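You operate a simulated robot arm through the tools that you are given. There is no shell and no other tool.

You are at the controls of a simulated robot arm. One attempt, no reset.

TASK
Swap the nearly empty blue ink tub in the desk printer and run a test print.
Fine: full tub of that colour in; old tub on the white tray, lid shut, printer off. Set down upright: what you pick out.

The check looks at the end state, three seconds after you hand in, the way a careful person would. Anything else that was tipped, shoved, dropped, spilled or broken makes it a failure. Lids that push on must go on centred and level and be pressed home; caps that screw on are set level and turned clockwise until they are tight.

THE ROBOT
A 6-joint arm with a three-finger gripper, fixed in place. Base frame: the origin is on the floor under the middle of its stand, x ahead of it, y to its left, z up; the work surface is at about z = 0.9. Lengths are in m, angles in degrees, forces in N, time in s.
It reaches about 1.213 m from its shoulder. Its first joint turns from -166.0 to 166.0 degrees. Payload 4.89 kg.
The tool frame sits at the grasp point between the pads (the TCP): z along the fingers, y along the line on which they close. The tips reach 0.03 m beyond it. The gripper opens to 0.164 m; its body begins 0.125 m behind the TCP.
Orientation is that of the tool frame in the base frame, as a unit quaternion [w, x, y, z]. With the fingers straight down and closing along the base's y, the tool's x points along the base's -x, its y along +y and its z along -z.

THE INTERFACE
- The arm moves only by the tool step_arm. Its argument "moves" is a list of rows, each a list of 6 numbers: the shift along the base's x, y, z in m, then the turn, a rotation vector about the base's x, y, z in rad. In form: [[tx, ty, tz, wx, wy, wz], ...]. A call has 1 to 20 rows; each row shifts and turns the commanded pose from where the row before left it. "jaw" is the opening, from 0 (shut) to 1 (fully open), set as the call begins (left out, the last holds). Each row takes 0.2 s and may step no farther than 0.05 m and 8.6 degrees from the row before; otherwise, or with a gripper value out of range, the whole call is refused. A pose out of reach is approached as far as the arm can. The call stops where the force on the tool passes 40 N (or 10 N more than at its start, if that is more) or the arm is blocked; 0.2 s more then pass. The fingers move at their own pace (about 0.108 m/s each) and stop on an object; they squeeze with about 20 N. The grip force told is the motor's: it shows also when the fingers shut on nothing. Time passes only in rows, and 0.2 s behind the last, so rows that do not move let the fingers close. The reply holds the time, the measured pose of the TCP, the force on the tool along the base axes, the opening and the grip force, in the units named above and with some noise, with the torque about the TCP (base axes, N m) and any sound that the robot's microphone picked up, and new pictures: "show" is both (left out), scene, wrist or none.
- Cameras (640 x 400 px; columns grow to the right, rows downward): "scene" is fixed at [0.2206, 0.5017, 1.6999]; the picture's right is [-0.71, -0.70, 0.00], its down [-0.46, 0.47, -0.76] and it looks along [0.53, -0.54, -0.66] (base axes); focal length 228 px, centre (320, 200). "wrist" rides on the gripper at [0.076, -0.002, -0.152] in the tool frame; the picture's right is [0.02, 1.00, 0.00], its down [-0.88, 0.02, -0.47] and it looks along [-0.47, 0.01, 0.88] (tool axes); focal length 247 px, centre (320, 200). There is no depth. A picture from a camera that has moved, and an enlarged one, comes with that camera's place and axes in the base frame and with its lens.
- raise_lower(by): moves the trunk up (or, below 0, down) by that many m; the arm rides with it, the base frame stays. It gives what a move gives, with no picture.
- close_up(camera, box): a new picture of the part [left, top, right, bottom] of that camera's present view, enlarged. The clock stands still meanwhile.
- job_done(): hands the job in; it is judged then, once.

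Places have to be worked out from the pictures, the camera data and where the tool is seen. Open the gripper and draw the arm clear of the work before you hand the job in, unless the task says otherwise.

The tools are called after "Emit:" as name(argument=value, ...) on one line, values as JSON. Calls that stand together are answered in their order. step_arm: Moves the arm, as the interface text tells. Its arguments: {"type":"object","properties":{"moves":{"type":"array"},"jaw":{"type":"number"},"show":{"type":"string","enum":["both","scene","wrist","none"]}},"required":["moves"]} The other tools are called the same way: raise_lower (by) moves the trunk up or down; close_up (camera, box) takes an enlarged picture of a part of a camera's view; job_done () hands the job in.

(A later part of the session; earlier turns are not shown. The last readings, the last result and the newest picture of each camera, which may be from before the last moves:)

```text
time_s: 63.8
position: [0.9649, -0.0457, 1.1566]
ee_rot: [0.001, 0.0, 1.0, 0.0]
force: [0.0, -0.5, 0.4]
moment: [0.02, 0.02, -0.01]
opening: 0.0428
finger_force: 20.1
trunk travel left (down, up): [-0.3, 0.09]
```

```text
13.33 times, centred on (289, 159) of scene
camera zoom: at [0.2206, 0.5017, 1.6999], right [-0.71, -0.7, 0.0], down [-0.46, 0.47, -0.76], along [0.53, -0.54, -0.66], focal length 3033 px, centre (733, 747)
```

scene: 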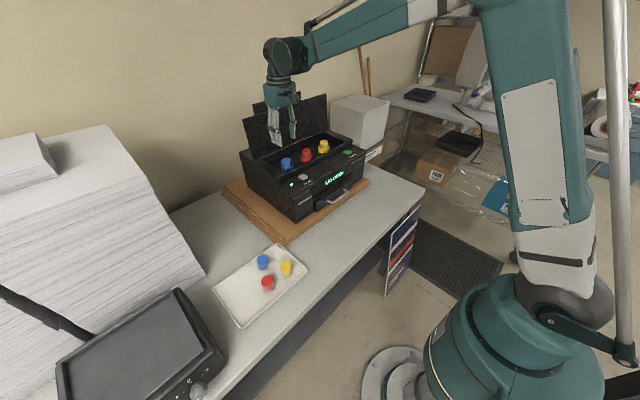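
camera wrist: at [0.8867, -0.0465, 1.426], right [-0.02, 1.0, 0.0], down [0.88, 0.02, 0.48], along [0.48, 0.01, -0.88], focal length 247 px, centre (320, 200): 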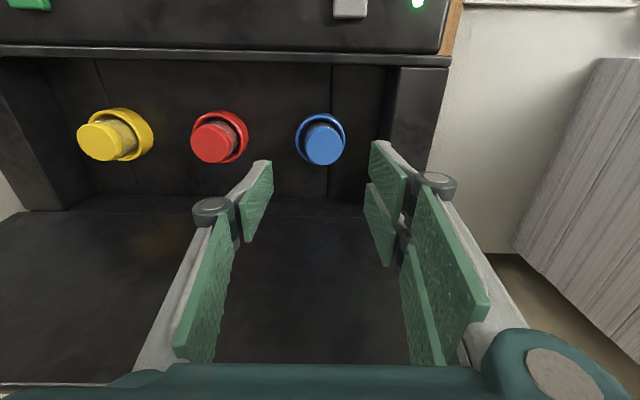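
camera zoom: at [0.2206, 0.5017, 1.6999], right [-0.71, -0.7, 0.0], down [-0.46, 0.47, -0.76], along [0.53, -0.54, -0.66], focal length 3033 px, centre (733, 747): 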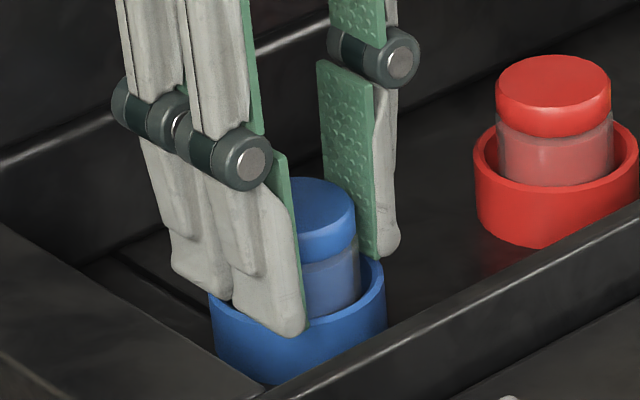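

The pads straightened it with no residual force. I now press down 1 mm at a time while holding it upright, to feel whether it is really on the floor.

Emit:
step_arm(moves=[[0, 0, -0.001, 0, 0, 0], [0, 0, 0, 0, 0, 0]], show="none")

Emit:
step_arm(moves=[[0, 0, -0.001, 0, 0, 0], [0, 0, 0, 0, 0, 0]], show="none")

Emit:
step_arm(moves=[[0, 0, -0.001, 0, 0, 0], [0, 0, 0, 0, 0, 0]], show="none")

Emit:
close_up(camera="wrist", box=[220, 70, 420, 250])

Emit:
close_up(camera="scene", box=[274, 144, 304, 174])

```text
time_s: 64.4
position: [0.9645, -0.0462, 1.1573]
ee_rot: [0.002, 0.0, 1.0, 0.002]
force: [1.1, -1.7, 6.5]
moment: [-0.08, -0.12, 0.0]
opening: 0.0427
finger_force: 19.5
trunk travel left (down, up): [-0.3, 0.09]
```

```text
time_s: 65.0
position: [0.9639, -0.0445, 1.1564]
ee_rot: [0.002, 0.0, 1.0, 0.0]
force: [4.4, 0.1, 16.0]
moment: [-0.05, -0.26, 0.02]
opening: 0.0429
finger_force: 20.1
trunk travel left (down, up): [-0.3, 0.09]
```

```text
time_s: 65.6
position: [0.9634, -0.0451, 1.1563]
ee_rot: [0.002, -0.001, 1.0, 0.001]
force: [1.9, 2.5, 18.1]
moment: [0.14, -0.16, -0.02]
opening: 0.0426
finger_force: 20.2
trunk travel left (down, up): [-0.3, 0.09]
```

```text
2.22 times, centred on (320, 160) of wrist
camera zoom: at [0.8867, -0.0463, 1.3078], right [-0.02, 1.0, 0.0], down [0.88, 0.02, 0.48], along [0.48, 0.01, -0.88], focal length 549 px, centre (320, 289)
```

zoom: 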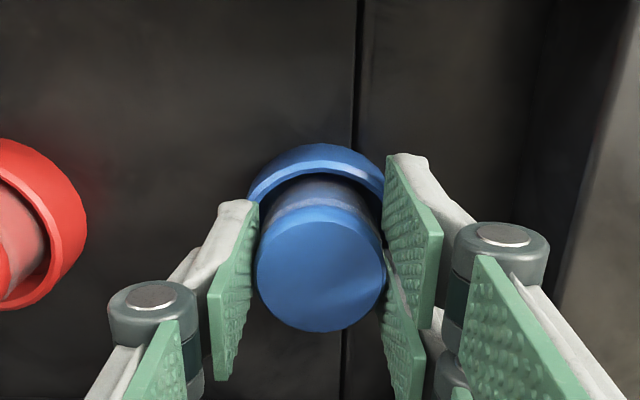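

```text
13.33 times, centred on (289, 159) of scene
camera zoom: at [0.2206, 0.5017, 1.6999], right [-0.71, -0.7, 0.0], down [-0.46, 0.47, -0.76], along [0.53, -0.54, -0.66], focal length 3033 px, centre (733, 747)
```

zoom: 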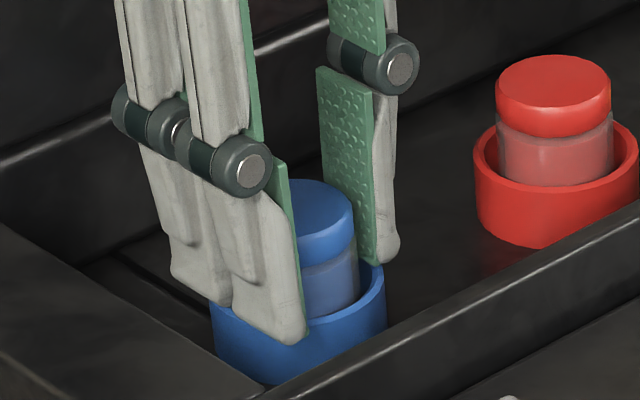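

Firm support (18 N) and the cap is at the same height over the rim as originally, so the tub is on the cup floor and upright in the grip. To release without a kick I first back off the preload to zero force.

Emit:
step_arm(moves=[[0, 0, 0.001, 0, 0, 0], [0, 0, 0.001, 0, 0, 0], [0, 0, 0, 0, 0, 0]], show="none")

```text
time_s: 66.4
position: [0.9649, -0.0449, 1.1571]
ee_rot: [0.001, 0.0, 1.0, 0.001]
force: [-0.1, -0.7, -0.2]
moment: [-0.02, 0.0, 0.02]
opening: 0.0427
finger_force: 20.3
trunk travel left (down, up): [-0.3, 0.09]
```

Preload is gone (force ≈0). I open the jaw only slightly, to about 52 mm, and see whether the tub stays upright.

Emit:
step_arm(moves=[[0, 0, 0, 0, 0, 0], [0, 0, 0, 0, 0, 0], [0, 0, 0, 0, 0, 0]], jaw=0.31, show="none")

Emit:
close_up(camera="wrist", box=[220, 70, 420, 250])

Emit:
close_up(camera="scene", box=[274, 144, 304, 174])

```text
time_s: 67.2
position: [0.9638, -0.0457, 1.1566]
ee_rot: [0.001, 0.001, 1.0, 0.001]
force: [0.3, 0.7, -0.6]
moment: [-0.04, 0.01, -0.03]
opening: 0.0509
finger_force: 0.0
trunk travel left (down, up): [-0.3, 0.09]
```

```text
2.22 times, centred on (320, 160) of wrist
camera zoom: at [0.8876, -0.0462, 1.3091], right [-0.02, 1.0, 0.0], down [0.88, 0.02, 0.48], along [0.48, 0.01, -0.88], focal length 549 px, centre (320, 289)
```

zoom: 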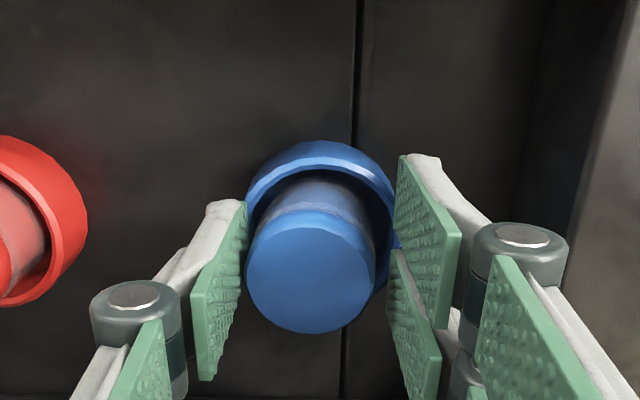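

```text
13.33 times, centred on (289, 159) of scene
camera zoom: at [0.2206, 0.5017, 1.6999], right [-0.71, -0.7, 0.0], down [-0.46, 0.47, -0.76], along [0.53, -0.54, -0.66], focal length 3033 px, centre (733, 747)
```

zoom: 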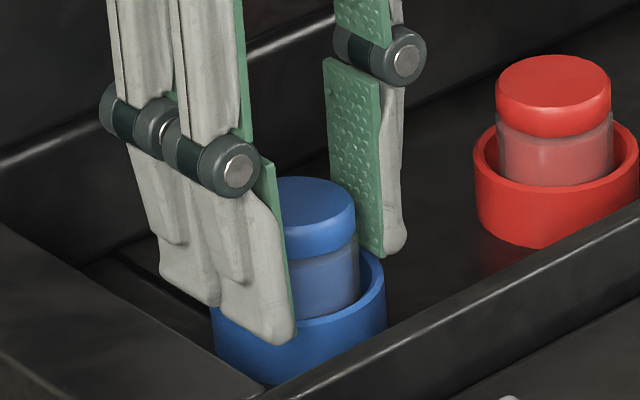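

After easing the jaw, the tub drifted toward the thumb, i.e. it is loose and leans whichever way it is let go, like the old tub after my first pull broke it free. It probably has to be pressed home into its seat. I open, rise above the cap, and bring the fingertips nearly together so I can press the cap squarely from above.

Emit:
step_arm(moves=[[0, 0, 0, 0, 0, 0], [0, 0, 0, 0, 0, 0], [0, 0, 0.01, 0, 0, 0], [0, 0, 0.02, 0, 0, 0], [0, 0, 0.02, 0, 0, 0]], jaw=0.45, show="none")

Emit:
step_arm(moves=[[0, 0, 0, 0, 0, 0], [0, 0, 0, 0, 0, 0], [0, 0, 0, 0, 0, 0]], jaw=0.08, show="wrist")

Emit:
close_up(camera="scene", box=[272, 138, 308, 174])

Emit:
close_up(camera="wrist", box=[270, 90, 370, 190])

```text
time_s: 68.4
position: [0.9644, -0.0442, 1.2072]
ee_rot: [0.001, 0.0, 1.0, 0.001]
force: [0.3, -0.1, -0.3]
moment: [0.01, 0.02, 0.01]
opening: 0.074
finger_force: 0.1
trunk travel left (down, up): [-0.3, 0.09]
```

```text
time_s: 69.2
position: [0.9642, -0.0453, 1.2059]
ee_rot: [0.001, 0.0, 1.0, 0.001]
force: [-0.8, -0.3, 0.9]
moment: [0.03, 0.01, -0.07]
opening: 0.0132
finger_force: 0.0
trunk travel left (down, up): [-0.3, 0.09]
camera wrist: at [0.8872, -0.0458, 1.3591], right [-0.02, 1.0, 0.0], down [0.88, 0.02, 0.48], along [0.48, 0.01, -0.88], focal length 247 px, centre (320, 200)
```

wrist: 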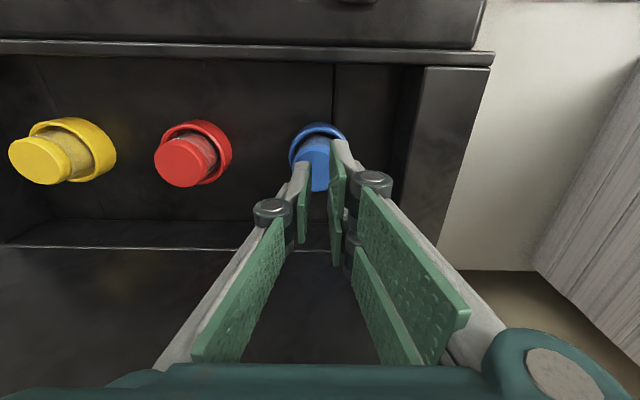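

```text
11.11 times, centred on (290, 156) of scene
camera zoom: at [0.2206, 0.5017, 1.6999], right [-0.71, -0.7, 0.0], down [-0.46, 0.47, -0.76], along [0.53, -0.54, -0.66], focal length 2528 px, centre (653, 689)
```

zoom: 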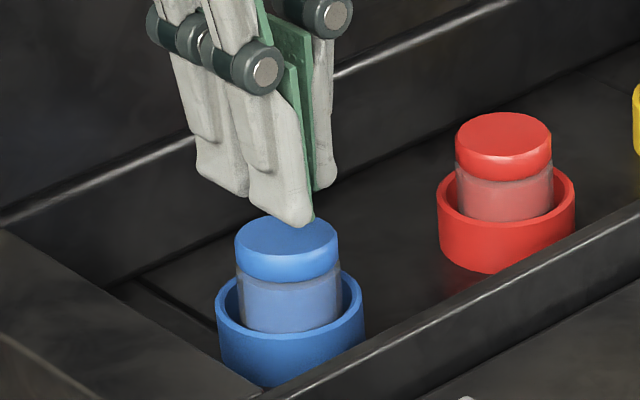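

```text
4.00 times, centred on (320, 140) of wrist
camera zoom: at [0.8872, -0.0458, 1.3591], right [-0.02, 1.0, 0.0], down [0.88, 0.02, 0.48], along [0.48, 0.01, -0.88], focal length 988 px, centre (320, 440)
```

zoom: 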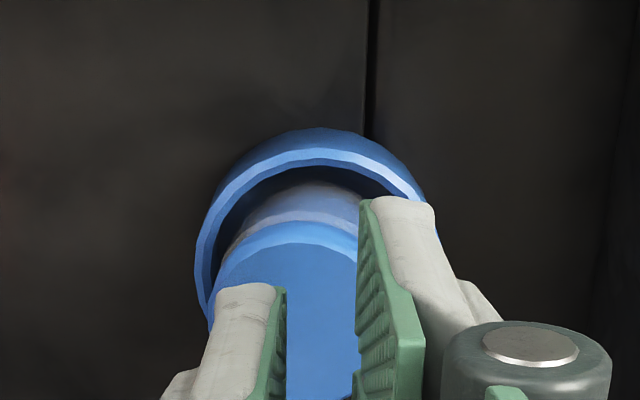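

With the fingers away the tub now appears upright in the cup. I rise further for an unobstructed check before deciding on pressing.

Emit:
step_arm(moves=[[0, 0, 0.02, 0, 0, 0], [0, 0, 0.025, 0, 0, 0], [0, 0, 0.025, 0, 0, 0]], jaw=0.45, show="wrist")

Emit:
close_up(camera="scene", box=[274, 144, 314, 178])

Emit:
close_up(camera="wrist", box=[290, 100, 355, 170])

```text
time_s: 70.0
position: [0.9634, -0.0451, 1.2759]
ee_rot: [0.001, 0.0, 1.0, 0.001]
force: [-1.0, 0.4, 0.2]
moment: [0.0, 0.05, 0.02]
opening: 0.074
finger_force: 0.0
trunk travel left (down, up): [-0.3, 0.09]
camera wrist: at [0.8876, -0.0458, 1.4293], right [-0.02, 1.0, 0.0], down [0.88, 0.02, 0.48], along [0.48, 0.01, -0.88], focal length 247 px, centre (320, 200)
```

wrist: 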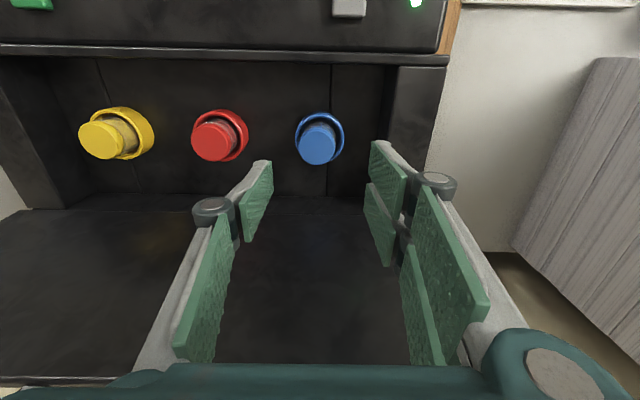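

```text
11.76 times, centred on (294, 161) of scene
camera zoom: at [0.2206, 0.5017, 1.6999], right [-0.71, -0.7, 0.0], down [-0.46, 0.47, -0.76], along [0.53, -0.54, -0.66], focal length 2676 px, centre (626, 659)
```

zoom: 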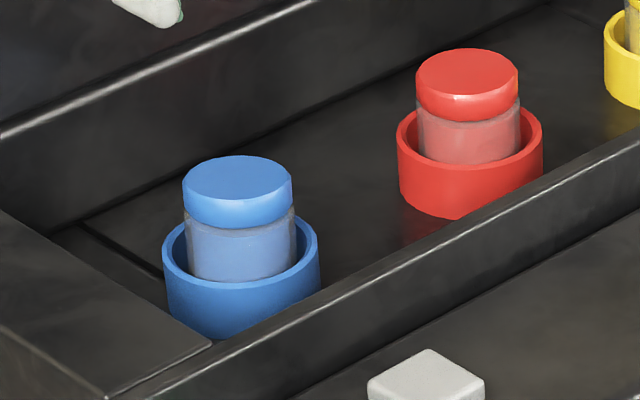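

```text
5.71 times, centred on (322, 135) of wrist
camera zoom: at [0.8876, -0.0458, 1.4293], right [-0.02, 1.0, 0.0], down [0.88, 0.02, 0.48], along [0.48, 0.01, -0.88], focal length 1411 px, centre (306, 571)
```

zoom: 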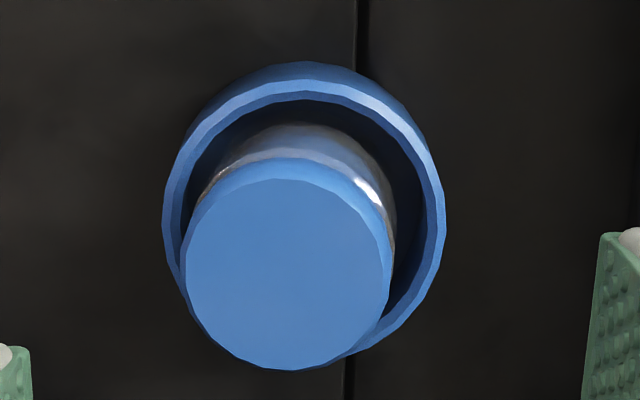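

The wrist view shows the base centred but the cap leaning about 6° toward -y, so it rocks on something at the bottom: it needs pressing home. I bring the fingertips almost together, centred over the cup (0.968,-0.046), and come down to just above the cap.

Emit:
step_arm(moves=[[0.004, -0.0007, 0, 0, 0, 0], [0, 0, -0.025, 0, 0, 0], [0, 0, -0.025, 0, 0, 0], [0, 0, -0.025, 0, 0, 0], [0, 0, -0.018, 0, 0, 0]], jaw=0.08, show="wrist")

Emit:
close_up(camera="scene", box=[270, 136, 310, 176])

Emit:
close_up(camera="wrist", box=[270, 100, 370, 200])

```text
time_s: 71.2
position: [0.9688, -0.0466, 1.1845]
ee_rot: [0.002, 0.0, 1.0, 0.001]
force: [-0.3, 0.1, 0.9]
moment: [0.0, -0.05, 0.03]
opening: 0.0132
finger_force: 0.0
trunk travel left (down, up): [-0.3, 0.09]
camera wrist: at [0.8915, -0.0473, 1.3364], right [-0.02, 1.0, 0.0], down [0.88, 0.02, 0.48], along [0.48, 0.01, -0.88], focal length 247 px, centre (320, 200)
```

wrist: 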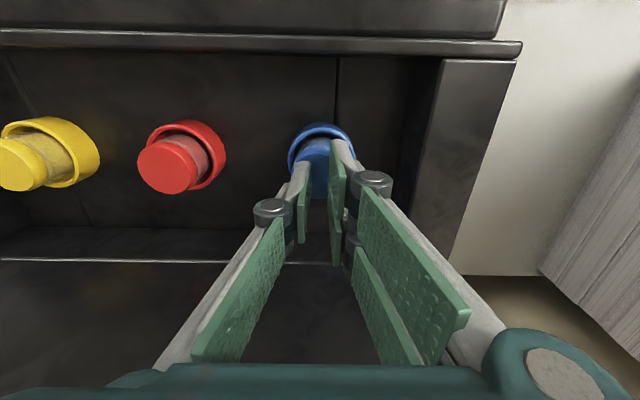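

```text
10.00 times, centred on (290, 156) of scene
camera zoom: at [0.2206, 0.5017, 1.6999], right [-0.71, -0.7, 0.0], down [-0.46, 0.47, -0.76], along [0.53, -0.54, -0.66], focal length 2275 px, centre (620, 640)
```

zoom: 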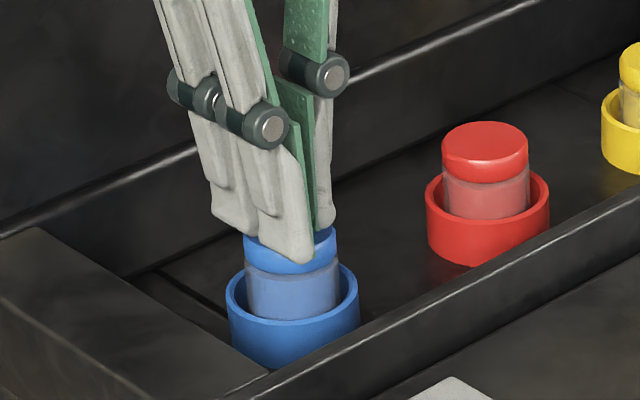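

```text
4.00 times, centred on (320, 150) of wrist
camera zoom: at [0.8915, -0.0473, 1.3364], right [-0.02, 1.0, 0.0], down [0.88, 0.02, 0.48], along [0.48, 0.01, -0.88], focal length 988 px, centre (320, 400)
```

zoom: 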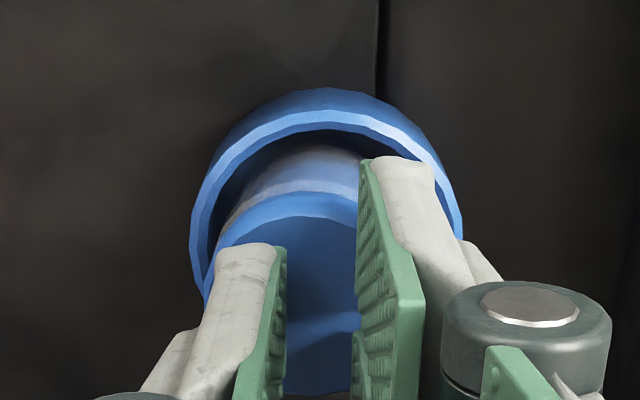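

The tips are centred some 5–7 mm above the cap. I press down in 1–2 mm steps, watching the force.

Emit:
step_arm(moves=[[-0.0008, 0.0006, -0.002, 0, 0, 0], [0, 0, -0.002, 0, 0, 0], [0, 0, -0.001, 0, 0, 0]], show="none")

Emit:
step_arm(moves=[[0, 0, -0.001, 0, 0, 0], [0, 0, -0.001, 0, 0, 0]], show="none")

Emit:
step_arm(moves=[[0, 0, -0.001, 0, 0, 0], [0, 0, 0, 0, 0, 0]], show="none")

Emit:
close_up(camera="wrist", box=[270, 100, 370, 200])

```text
time_s: 72.0
position: [0.966, -0.0447, 1.1808]
ee_rot: [0.001, 0.0, 1.0, 0.0]
force: [-3.0, 6.3, 31.3]
moment: [0.45, 0.19, -0.02]
opening: 0.0104
finger_force: 0.1
trunk travel left (down, up): [-0.3, 0.09]
```

```text
time_s: 72.5
position: [0.9666, -0.0439, 1.1818]
ee_rot: [0.002, 0.0, 1.0, 0.001]
force: [-2.2, 3.6, 25.5]
moment: [0.22, 0.11, 0.03]
opening: 0.0136
finger_force: 0.5
trunk travel left (down, up): [-0.3, 0.09]
stopped in row 2: the force on the tool passed its limit at 44 N (the readings are from after the stop); the commanded pose is now the measured one
```

```text
time_s: 72.9
position: [0.9673, -0.0434, 1.1815]
ee_rot: [0.002, -0.001, 1.0, 0.001]
force: [-4.8, 2.1, 24.0]
moment: [0.1, 0.24, -0.04]
opening: 0.0134
finger_force: 0.7
trunk travel left (down, up): [-0.3, 0.09]
stopped in row 2: the force on the tool passed its limit at 42 N (the readings are from after the stop); the commanded pose is now the measured one
```

```text
4.00 times, centred on (320, 150) of wrist
camera zoom: at [0.8896, -0.0449, 1.3332], right [-0.02, 1.0, 0.0], down [0.88, 0.02, 0.48], along [0.48, 0.01, -0.88], focal length 988 px, centre (320, 400)
```

zoom: 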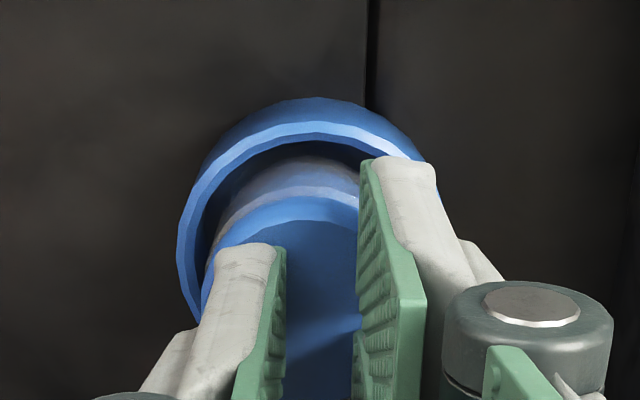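

Pressing with over 40 N gives no further travel, so the tub already is on solid ground. I lift off and look at how it stands.

Emit:
step_arm(moves=[[0, 0, 0.005, 0, 0, 0], [0, 0, 0.015, 0, 0, 0], [0, 0, 0.025, 0, 0, 0], [0, 0, 0.025, 0, 0, 0], [0, 0, 0.025, 0, 0, 0]], jaw=0.45, show="wrist")

Emit:
close_up(camera="scene", box=[274, 144, 314, 178])

Emit:
close_up(camera="wrist", box=[290, 100, 355, 170])

```text
time_s: 74.1
position: [0.9703, -0.0442, 1.2735]
ee_rot: [0.001, 0.0, 1.0, 0.001]
force: [0.4, 0.2, 0.0]
moment: [0.0, 0.02, 0.01]
opening: 0.074
finger_force: 0.1
trunk travel left (down, up): [-0.3, 0.09]
camera wrist: at [0.8921, -0.045, 1.4256], right [-0.02, 1.0, 0.0], down [0.88, 0.02, 0.48], along [0.48, 0.01, -0.88], focal length 247 px, centre (320, 200)
```

wrist: 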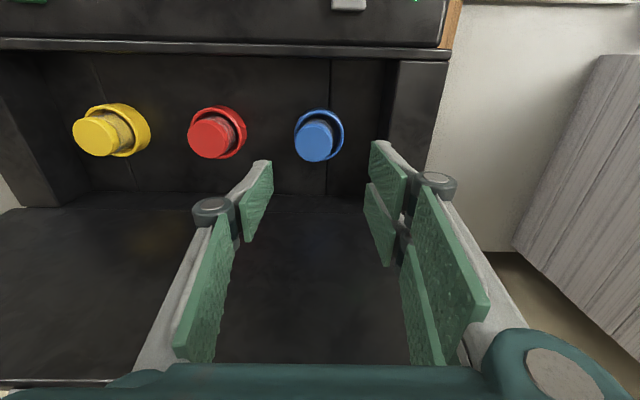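

```text
11.76 times, centred on (294, 161) of scene
camera zoom: at [0.2206, 0.5017, 1.6999], right [-0.71, -0.7, 0.0], down [-0.46, 0.47, -0.76], along [0.53, -0.54, -0.66], focal length 2676 px, centre (626, 659)
```

zoom: 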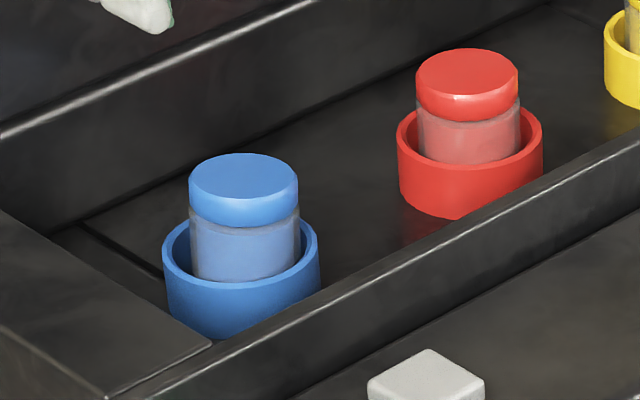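

```text
5.71 times, centred on (322, 135) of wrist
camera zoom: at [0.8921, -0.045, 1.4256], right [-0.02, 1.0, 0.0], down [0.88, 0.02, 0.48], along [0.48, 0.01, -0.88], focal length 1411 px, centre (306, 571)
```

zoom: 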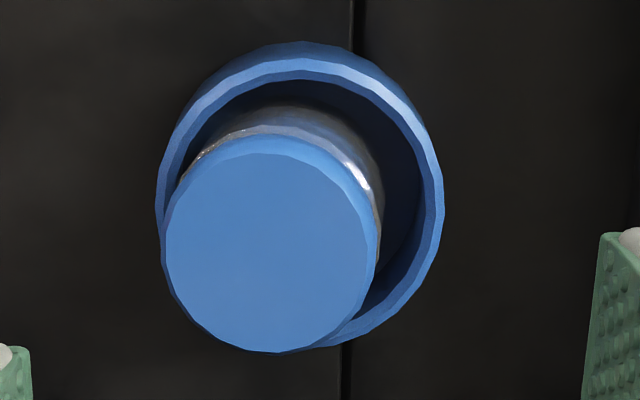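

In the scene view the tub now looks upright, just shifted toward -y inside the cup. I zoom in on it and on the red one to compare how vertical they are.

Emit:
close_up(camera="scene", box=[280, 150, 302, 174])

Emit:
close_up(camera="scene", box=[299, 140, 321, 164])

Emit:
close_up(camera="wrist", box=[185, 100, 250, 170])

```text
16.00 times, centred on (291, 162) of scene
camera zoom: at [0.2206, 0.5017, 1.6999], right [-0.71, -0.7, 0.0], down [-0.46, 0.47, -0.76], along [0.53, -0.54, -0.66], focal length 3640 px, centre (784, 808)
```

zoom: 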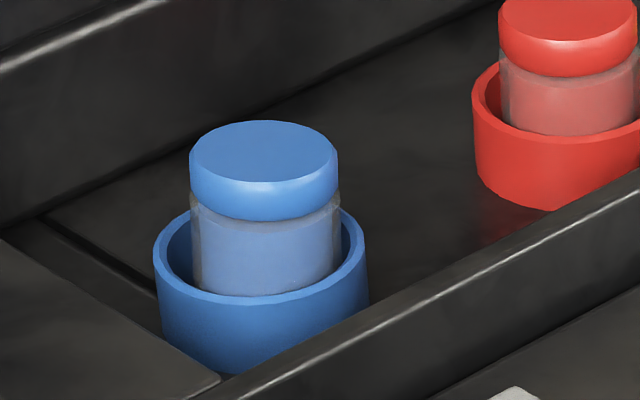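

```text
16.00 times, centred on (310, 152) of scene
camera zoom: at [0.2206, 0.5017, 1.6999], right [-0.71, -0.7, 0.0], down [-0.46, 0.47, -0.76], along [0.53, -0.54, -0.66], focal length 3640 px, centre (480, 968)
```

zoom: 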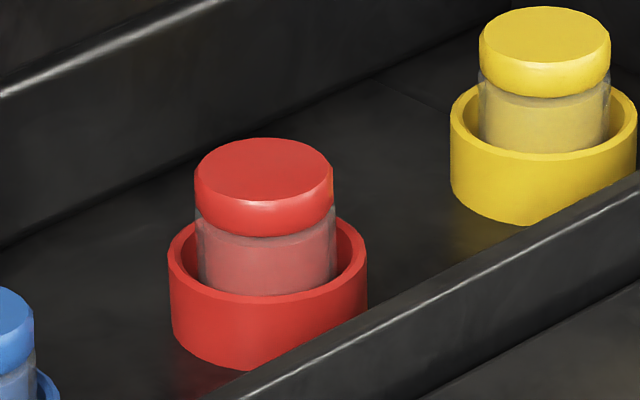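

```text
5.71 times, centred on (218, 135) of wrist
camera zoom: at [0.8921, -0.045, 1.4256], right [-0.02, 1.0, 0.0], down [0.88, 0.02, 0.48], along [0.48, 0.01, -0.88], focal length 1411 px, centre (906, 571)
```

zoom: 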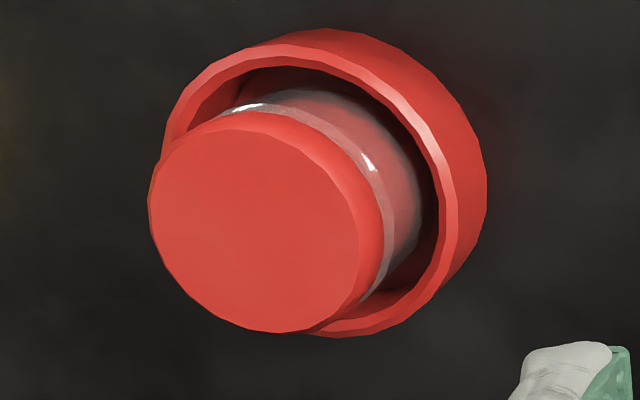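

Careful geometry from the camera poses puts the cup at (0.9677,-0.0446) and the tub base near centre, but the tub still leans roughly 4–5° toward -y. I'll regrip it centred, lift it a few mm to free it, set it down straight again and release in very small increments.

Emit:
step_arm(moves=[[0, -0.0008, -0.03, 0, 0, 0], [0, 0, -0.03, 0, 0, 0], [0, 0, -0.03, 0, 0, 0], [0, 0, -0.02, 0, 0, 0], [0, 0, -0.006, 0, 0, 0]], show="none")

Emit:
close_up(camera="wrist", box=[220, 70, 420, 250])

```text
time_s: 75.3
position: [0.9704, -0.0448, 1.1564]
ee_rot: [0.001, -0.001, 1.0, 0.001]
force: [0.9, -1.2, -0.3]
moment: [-0.02, 0.05, -0.06]
opening: 0.0739
finger_force: 0.0
trunk travel left (down, up): [-0.3, 0.09]
```

```text
2.22 times, centred on (320, 160) of wrist
camera zoom: at [0.8922, -0.0457, 1.3089], right [-0.02, 1.0, 0.0], down [0.88, 0.02, 0.48], along [0.48, 0.01, -0.88], focal length 549 px, centre (320, 289)
```

zoom: 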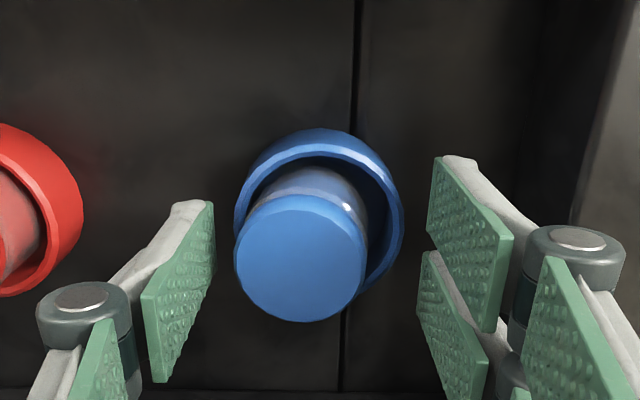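

Centred in x now; cap is 6 mm toward -y. I close to straighten it, then lift 4 mm.

Emit:
step_arm(moves=[[0, 0, 0, 0, 0, 0], [0, 0, 0, 0, 0, 0], [0, 0, 0, 0, 0, 0], [0, 0, 0, 0, 0, 0]], jaw=0, show="none")

Emit:
step_arm(moves=[[0, 0, 0.002, 0, 0, 0], [0, 0, 0.002, 0, 0, 0], [0, 0, 0, 0, 0, 0]], show="none")

Emit:
close_up(camera="wrist", box=[220, 70, 420, 250])

Emit:
close_up(camera="scene", box=[274, 144, 304, 174])

```text
time_s: 76.3
position: [0.9694, -0.0441, 1.1573]
ee_rot: [0.002, 0.0, 1.0, 0.001]
force: [0.1, 0.5, -0.1]
moment: [0.02, 0.01, -0.03]
opening: 0.0432
finger_force: 19.9
trunk travel left (down, up): [-0.3, 0.09]
```

```text
time_s: 77.1
position: [0.9688, -0.0456, 1.161]
ee_rot: [0.001, 0.001, 1.0, 0.001]
force: [-0.5, -1.0, -0.8]
moment: [-0.01, -0.01, 0.01]
opening: 0.0432
finger_force: 19.4
trunk travel left (down, up): [-0.3, 0.09]
```

```text
2.22 times, centred on (320, 160) of wrist
camera zoom: at [0.8916, -0.0457, 1.3135], right [-0.02, 1.0, 0.0], down [0.88, 0.02, 0.48], along [0.48, 0.01, -0.88], focal length 549 px, centre (320, 289)
```

zoom: 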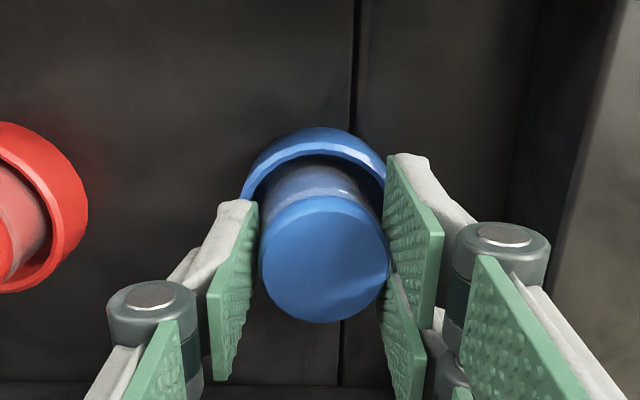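

```text
13.33 times, centred on (289, 159) of scene
camera zoom: at [0.2206, 0.5017, 1.6999], right [-0.71, -0.7, 0.0], down [-0.46, 0.47, -0.76], along [0.53, -0.54, -0.66], focal length 3033 px, centre (733, 747)
```

zoom: 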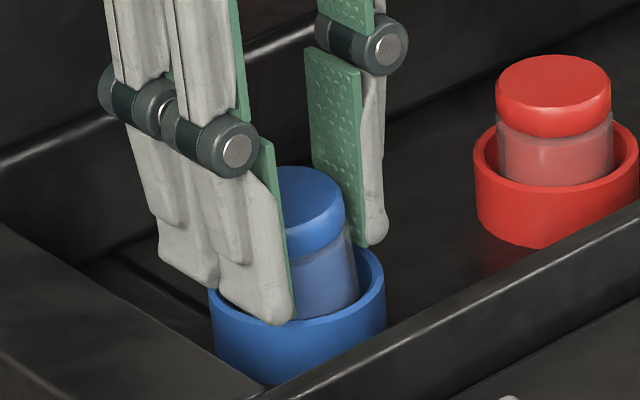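

In the scene view the tub now hangs slightly tilted in the grip (it can pivot about the pad axis). I lift it clear slowly to inspect both the tub and the empty cup.

Emit:
step_arm(moves=[[0, 0, 0.003, 0, 0, 0], [0, 0, 0.004, 0, 0, 0], [0, 0, 0.004, 0, 0, 0], [0, 0, 0.004, 0, 0, 0], [0, 0, 0.005, 0, 0, 0], [0, 0, 0.006, 0, 0, 0], [0, 0, 0.008, 0, 0, 0], [0, 0, 0.01, 0, 0, 0], [0, 0, 0.01, 0, 0, 0], [0, 0, 0.008, 0, 0, 0], [0, 0, 0.004, 0, 0, 0]], show="wrist")

Emit:
close_up(camera="scene", box=[270, 130, 310, 174])

Emit:
close_up(camera="wrist", box=[270, 100, 370, 200])

```text
time_s: 79.5
position: [0.9683, -0.0451, 1.227]
ee_rot: [0.0, 0.0, 1.0, 0.002]
force: [-0.2, -0.1, -1.0]
moment: [-0.01, 0.0, 0.0]
opening: 0.043
finger_force: 20.1
trunk travel left (down, up): [-0.3, 0.09]
camera wrist: at [0.8914, -0.0465, 1.38], right [-0.02, 1.0, 0.0], down [0.88, 0.02, 0.48], along [0.48, 0.01, -0.88], focal length 247 px, centre (320, 200)
```

wrist: 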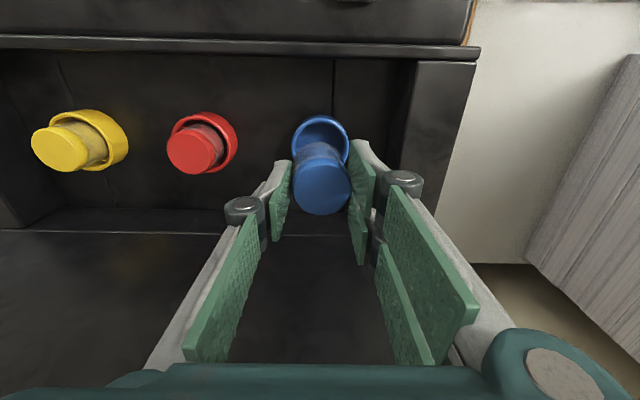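

```text
9.09 times, centred on (290, 152) of scene
camera zoom: at [0.2206, 0.5017, 1.6999], right [-0.71, -0.7, 0.0], down [-0.46, 0.47, -0.76], along [0.53, -0.54, -0.66], focal length 2068 px, centre (593, 636)
```

zoom: 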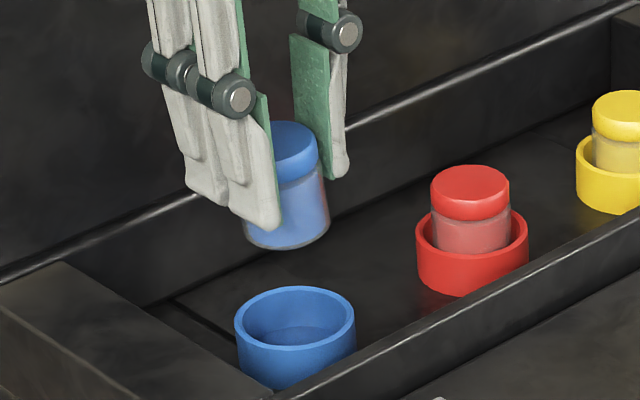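

```text
4.00 times, centred on (320, 150) of wrist
camera zoom: at [0.8914, -0.0465, 1.38], right [-0.02, 1.0, 0.0], down [0.88, 0.02, 0.48], along [0.48, 0.01, -0.88], focal length 988 px, centre (320, 400)
```

zoom: 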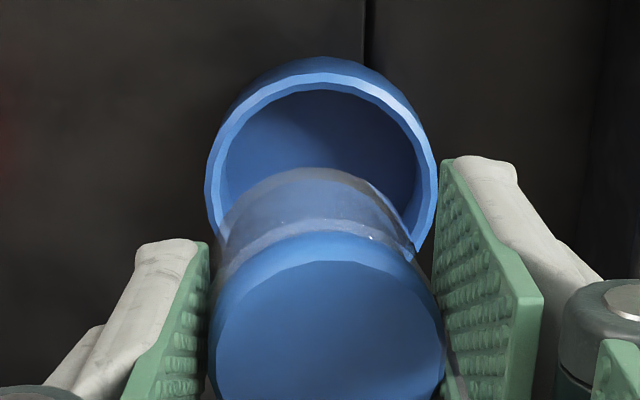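

I zoom further on the held tub for its tilt and on the empty cup's interior.

Emit:
close_up(camera="scene", box=[280, 138, 300, 162])

Emit:
close_up(camera="scene", box=[280, 156, 302, 176])

Emit:
close_up(camera="wrist", box=[290, 110, 352, 160])

```text
16.00 times, centred on (290, 150) of scene
camera zoom: at [0.2206, 0.5017, 1.6999], right [-0.71, -0.7, 0.0], down [-0.46, 0.47, -0.76], along [0.53, -0.54, -0.66], focal length 3640 px, centre (800, 1000)
```

zoom: 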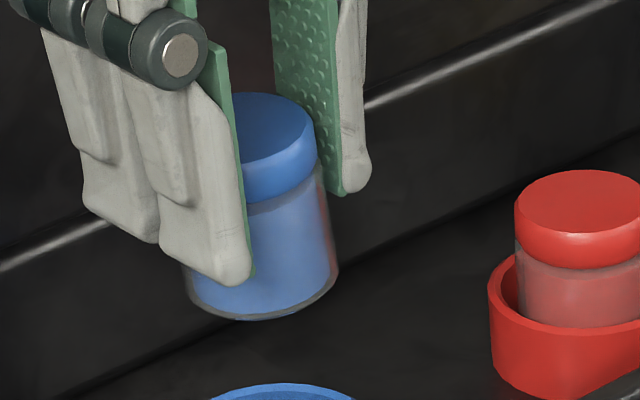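

```text
16.00 times, centred on (291, 166) of scene
camera zoom: at [0.2206, 0.5017, 1.6999], right [-0.71, -0.7, 0.0], down [-0.46, 0.47, -0.76], along [0.53, -0.54, -0.66], focal length 3640 px, centre (784, 744)
```

zoom: 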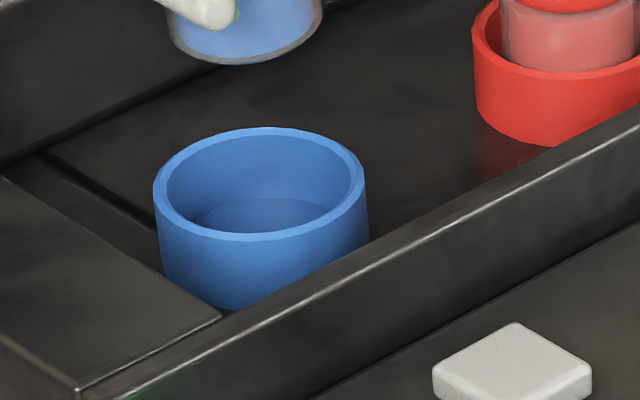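

```text
8.00 times, centred on (321, 135) of wrist
camera zoom: at [0.8914, -0.0465, 1.38], right [-0.02, 1.0, 0.0], down [0.88, 0.02, 0.48], along [0.48, 0.01, -0.88], focal length 1976 px, centre (312, 720)
```

zoom: 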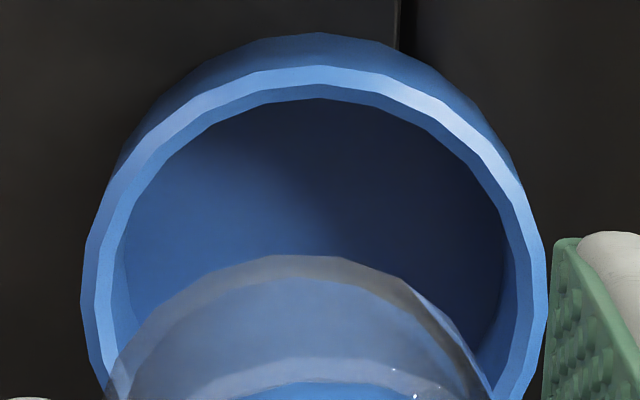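

The cup is a plain straight cup with a flat floor, and the tub hangs about 5° tilted in the grip after my fiddling. I'll lower it onto the floor with light pressure so it levels itself against the flat floor, then back off slightly and release it free of preload.

Emit:
step_arm(moves=[[0, -0.0005, -0.008, 0, 0, 0], [0, 0, -0.012, 0, 0, 0], [0, 0, -0.012, 0, 0, 0], [0, 0, -0.01, 0, 0, 0], [0, 0, -0.008, 0, 0, 0], [0, 0, -0.006, 0, 0, 0], [0, 0, -0.004, 0, 0, 0], [0, 0, -0.003, 0, 0, 0]], show="none")

Emit:
step_arm(moves=[[0, 0, -0.002, 0, 0, 0], [0, 0, -0.001, 0, 0, 0], [0, 0, 0, 0, 0, 0]], show="none")

Emit:
close_up(camera="scene", box=[278, 144, 302, 170])

```text
time_s: 81.3
position: [0.9685, -0.046, 1.1648]
ee_rot: [0.001, 0.0, 1.0, 0.0]
force: [-0.1, 0.8, -0.2]
moment: [0.03, 0.0, 0.01]
opening: 0.0431
finger_force: 19.9
trunk travel left (down, up): [-0.3, 0.09]
```

```text
time_s: 82.1
position: [0.9685, -0.0443, 1.1606]
ee_rot: [0.001, 0.0, 1.0, 0.001]
force: [0.0, 0.4, 0.4]
moment: [-0.01, 0.02, 0.03]
opening: 0.0429
finger_force: 19.5
trunk travel left (down, up): [-0.3, 0.09]
```

```text
15.38 times, centred on (290, 157) of scene
camera zoom: at [0.2206, 0.5017, 1.6999], right [-0.71, -0.7, 0.0], down [-0.46, 0.47, -0.76], along [0.53, -0.54, -0.66], focal length 3500 px, centre (782, 862)
```

zoom: 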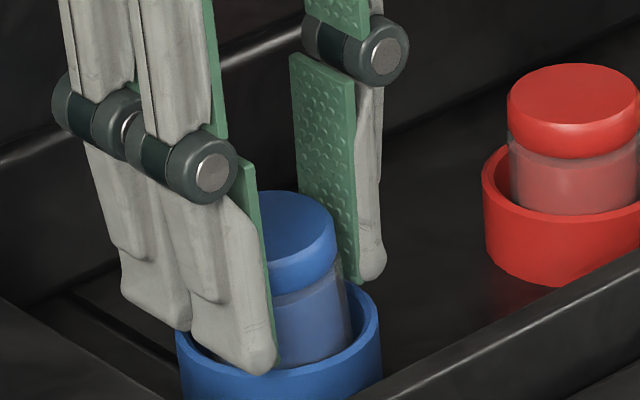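

Still about 4–5° tilted in the grip, no contact yet. I continue down in 1 mm steps to let the floor level it.

Emit:
step_arm(moves=[[0, 0, -0.001, 0, 0, 0], [0, 0, -0.001, 0, 0, 0], [0, 0, 0, 0, 0, 0]], show="none")

Emit:
step_arm(moves=[[0, 0, -0.001, 0, 0, 0], [0, 0, 0, 0, 0, 0]], show="none")

Emit:
step_arm(moves=[[0, 0, -0.001, 0, 0, 0], [0, 0, 0, 0, 0, 0]], show="none")

Emit:
step_arm(moves=[[0, 0, -0.001, 0, 0, 0], [0, 0, 0, 0, 0, 0]], show="none")

Emit:
close_up(camera="scene", box=[278, 144, 302, 170])

Emit:
close_up(camera="wrist", box=[220, 70, 420, 250])

```text
time_s: 82.9
position: [0.9697, -0.0455, 1.1587]
ee_rot: [0.001, 0.0, 1.0, 0.0]
force: [-1.3, -0.1, -0.4]
moment: [0.06, 0.05, -0.01]
opening: 0.0428
finger_force: 20.2
trunk travel left (down, up): [-0.3, 0.09]
```

```text
time_s: 83.5
position: [0.9677, -0.0459, 1.1576]
ee_rot: [0.002, 0.0, 1.0, 0.001]
force: [0.0, -0.1, -1.3]
moment: [0.01, 0.0, 0.01]
opening: 0.0428
finger_force: 20.2
trunk travel left (down, up): [-0.3, 0.09]
```

```text
time_s: 84.1
position: [0.9687, -0.0453, 1.1571]
ee_rot: [0.001, -0.001, 1.0, 0.0]
force: [0.6, 0.9, -0.1]
moment: [-0.02, -0.02, -0.01]
opening: 0.0432
finger_force: 20.2
trunk travel left (down, up): [-0.3, 0.09]
```

```text
time_s: 84.7
position: [0.9686, -0.0458, 1.1565]
ee_rot: [0.002, 0.0, 1.0, 0.001]
force: [2.1, -0.6, 9.0]
moment: [-0.05, -0.13, -0.02]
opening: 0.0432
finger_force: 19.9
trunk travel left (down, up): [-0.3, 0.09]
```

```text
15.38 times, centred on (290, 157) of scene
camera zoom: at [0.2206, 0.5017, 1.6999], right [-0.71, -0.7, 0.0], down [-0.46, 0.47, -0.76], along [0.53, -0.54, -0.66], focal length 3500 px, centre (782, 862)
```

zoom: 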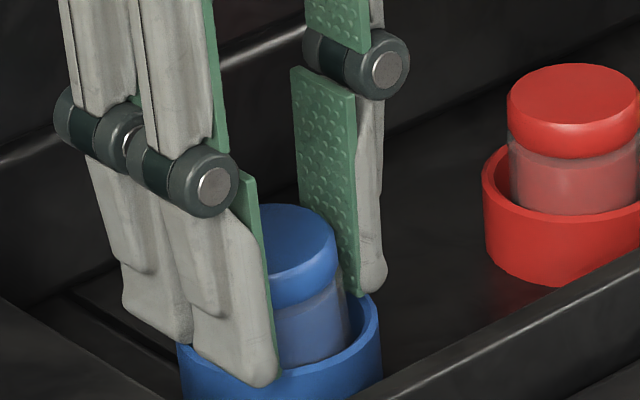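

```text
2.22 times, centred on (320, 160) of wrist
camera zoom: at [0.8915, -0.0467, 1.3091], right [-0.02, 1.0, 0.0], down [0.88, 0.02, 0.48], along [0.48, 0.01, -0.88], focal length 549 px, centre (320, 289)
```

zoom: 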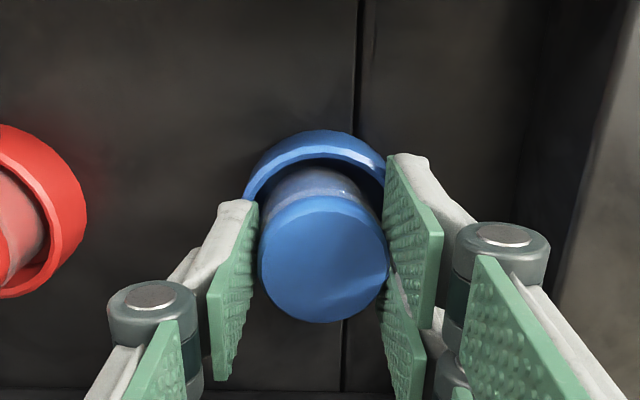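

Contact at 9 N. I press 1–2 mm further to level the tub against the floor, and check the tilt.

Emit:
step_arm(moves=[[0, 0, -0.001, 0, 0, 0], [0, 0, 0, 0, 0, 0]], show="none")

Emit:
step_arm(moves=[[0, 0, -0.001, 0, 0, 0], [0, 0, 0, 0, 0, 0]], show="none")

Emit:
close_up(camera="scene", box=[278, 144, 302, 170])

Emit:
close_up(camera="wrist", box=[220, 70, 420, 250])

```text
time_s: 85.3
position: [0.9682, -0.0471, 1.155]
ee_rot: [0.002, 0.0, 1.0, 0.001]
force: [2.6, -5.6, 18.3]
moment: [-0.27, -0.13, 0.01]
opening: 0.0429
finger_force: 19.8
trunk travel left (down, up): [-0.3, 0.09]
```

```text
time_s: 85.9
position: [0.9681, -0.0461, 1.1546]
ee_rot: [0.002, 0.0, 1.0, 0.001]
force: [2.0, -6.0, 18.2]
moment: [-0.28, -0.11, 0.05]
opening: 0.043
finger_force: 20.4
trunk travel left (down, up): [-0.3, 0.09]
```

```text
15.38 times, centred on (290, 157) of scene
camera zoom: at [0.2206, 0.5017, 1.6999], right [-0.71, -0.7, 0.0], down [-0.46, 0.47, -0.76], along [0.53, -0.54, -0.66], focal length 3500 px, centre (782, 862)
```

zoom: 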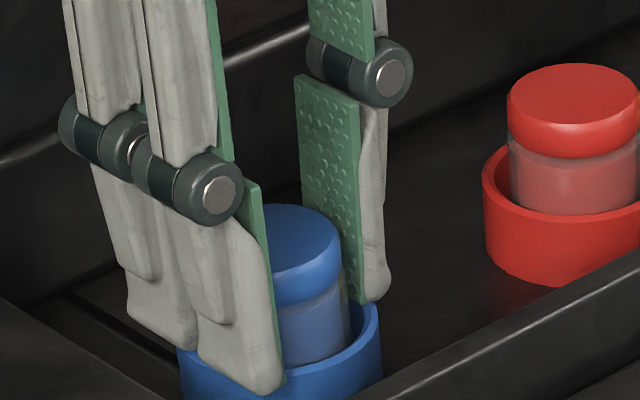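

```text
2.22 times, centred on (320, 160) of wrist
camera zoom: at [0.8905, -0.0472, 1.3066], right [-0.02, 1.0, 0.0], down [0.88, 0.02, 0.48], along [0.48, 0.01, -0.88], focal length 549 px, centre (320, 289)
```

zoom: 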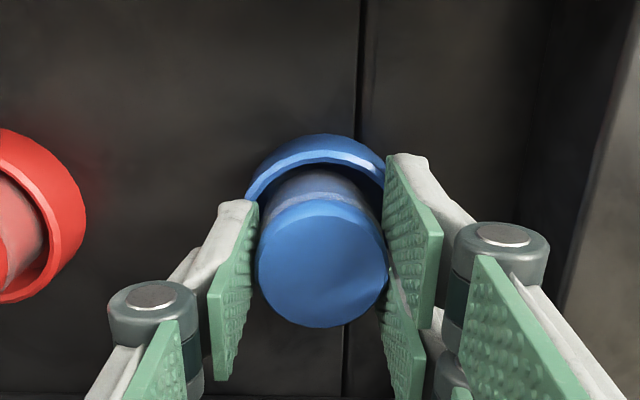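

The side force shows that the fingertips are now resting on the rim, so the 18 N isn't all on the tub. I back off to zero force, then open only a hair (about 46 mm) so the pads act as a cage around the cap.

Emit:
step_arm(moves=[[0, 0, 0.001, 0, 0, 0], [0, 0, 0.001, 0, 0, 0], [0, 0, 0, 0, 0, 0]], show="none")

Emit:
close_up(camera="scene", box=[278, 144, 302, 170])

Emit:
step_arm(moves=[[0, 0, 0, 0, 0, 0], [0, 0, 0, 0, 0, 0]], jaw=0.285, show="none")

Emit:
close_up(camera="scene", box=[278, 144, 302, 170])

Emit:
close_up(camera="wrist", box=[220, 70, 420, 250])

```text
time_s: 86.7
position: [0.9681, -0.0448, 1.1562]
ee_rot: [0.0, 0.0, 1.0, 0.001]
force: [0.1, 0.6, -1.7]
moment: [0.0, -0.03, 0.0]
opening: 0.0424
finger_force: 20.1
trunk travel left (down, up): [-0.3, 0.09]
```

```text
15.38 times, centred on (290, 157) of scene
camera zoom: at [0.2206, 0.5017, 1.6999], right [-0.71, -0.7, 0.0], down [-0.46, 0.47, -0.76], along [0.53, -0.54, -0.66], focal length 3500 px, centre (782, 862)
```

zoom: 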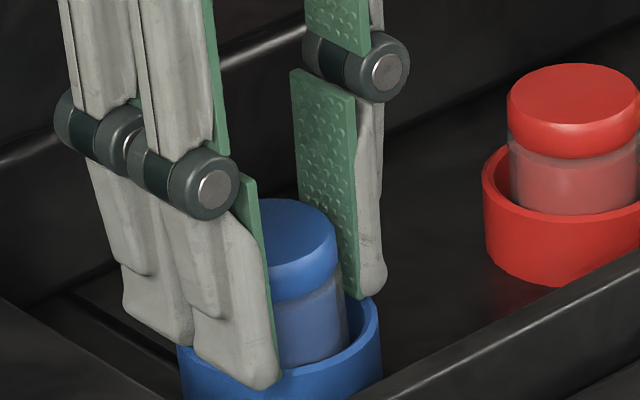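

```text
time_s: 87.3
position: [0.9679, -0.0452, 1.1571]
ee_rot: [0.001, 0.0, 1.0, 0.002]
force: [0.1, -0.2, -0.4]
moment: [-0.01, -0.01, -0.02]
opening: 0.0466
finger_force: 0.0
trunk travel left (down, up): [-0.3, 0.09]
```

```text
15.38 times, centred on (290, 157) of scene
camera zoom: at [0.2206, 0.5017, 1.6999], right [-0.71, -0.7, 0.0], down [-0.46, 0.47, -0.76], along [0.53, -0.54, -0.66], focal length 3500 px, centre (782, 862)
```

zoom: 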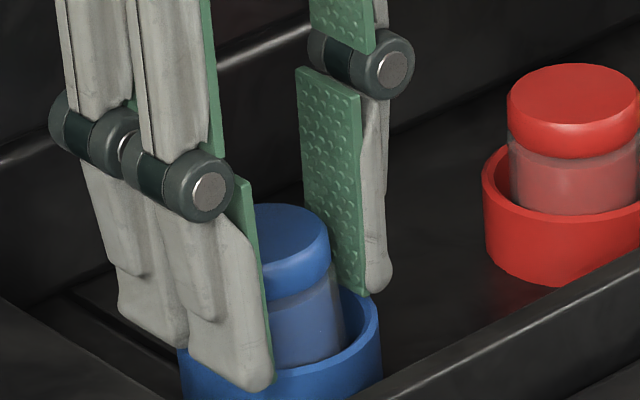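

```text
2.22 times, centred on (320, 160) of wrist
camera zoom: at [0.8909, -0.0463, 1.3089], right [-0.02, 1.0, 0.0], down [0.88, 0.02, 0.48], along [0.48, 0.01, -0.88], focal length 549 px, centre (320, 289)
```

zoom: 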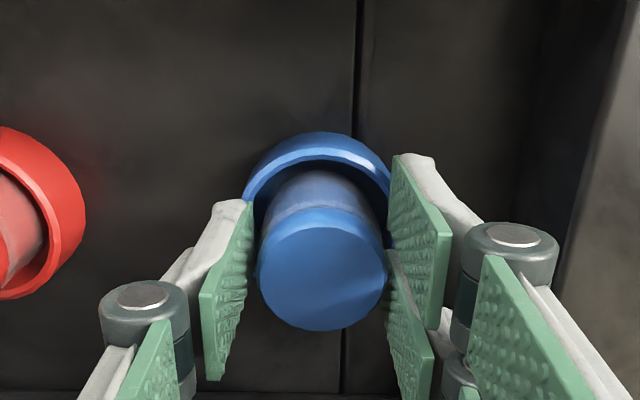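

The cap now leans about 5 mm toward +x (a direction the pads don't constrain), while y is centred. I regrip and move 5.5 mm toward -x so the cap comes over its base, then ease open again.

Emit:
step_arm(moves=[[0, 0, 0, 0, 0, 0], [0, 0, 0, 0, 0, 0], [0, 0, 0, 0, 0, 0]], jaw=0, show="none")

Emit:
step_arm(moves=[[-0.001, 0, 0, 0, 0, 0], [-0.001, 0, 0, 0, 0, 0], [-0.001, 0, 0, 0, 0, 0], [-0.001, 0, 0, 0, 0, 0], [-0.001, 0, 0, 0, 0, 0], [0, 0, 0, 0, 0, 0]], show="none")

Emit:
close_up(camera="scene", box=[278, 144, 302, 170])

Emit:
close_up(camera="wrist", box=[220, 70, 420, 250])

```text
time_s: 88.1
position: [0.9678, -0.0455, 1.1568]
ee_rot: [0.001, 0.0, 1.0, 0.001]
force: [0.5, -0.2, 0.2]
moment: [0.01, 0.02, 0.03]
opening: 0.0427
finger_force: 19.4
trunk travel left (down, up): [-0.3, 0.09]
```

```text
time_s: 89.5
position: [0.9638, -0.0458, 1.1567]
ee_rot: [0.001, 0.001, 1.0, 0.001]
force: [-1.2, 0.5, 0.4]
moment: [0.01, -0.01, -0.01]
opening: 0.0429
finger_force: 20.2
trunk travel left (down, up): [-0.3, 0.09]
```

```text
15.38 times, centred on (290, 157) of scene
camera zoom: at [0.2206, 0.5017, 1.6999], right [-0.71, -0.7, 0.0], down [-0.46, 0.47, -0.76], along [0.53, -0.54, -0.66], focal length 3500 px, centre (782, 862)
```

zoom: 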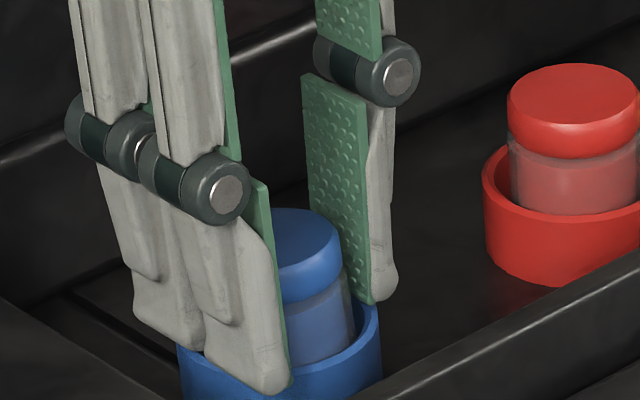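

```text
2.22 times, centred on (320, 160) of wrist
camera zoom: at [0.8862, -0.0464, 1.3089], right [-0.02, 1.0, 0.0], down [0.88, 0.02, 0.48], along [0.48, 0.01, -0.88], focal length 549 px, centre (320, 289)
```

zoom: 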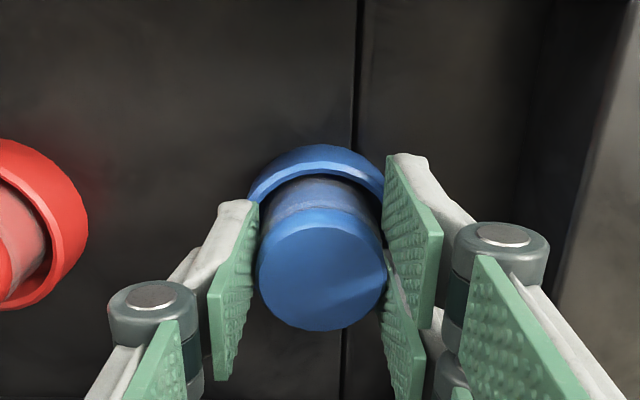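

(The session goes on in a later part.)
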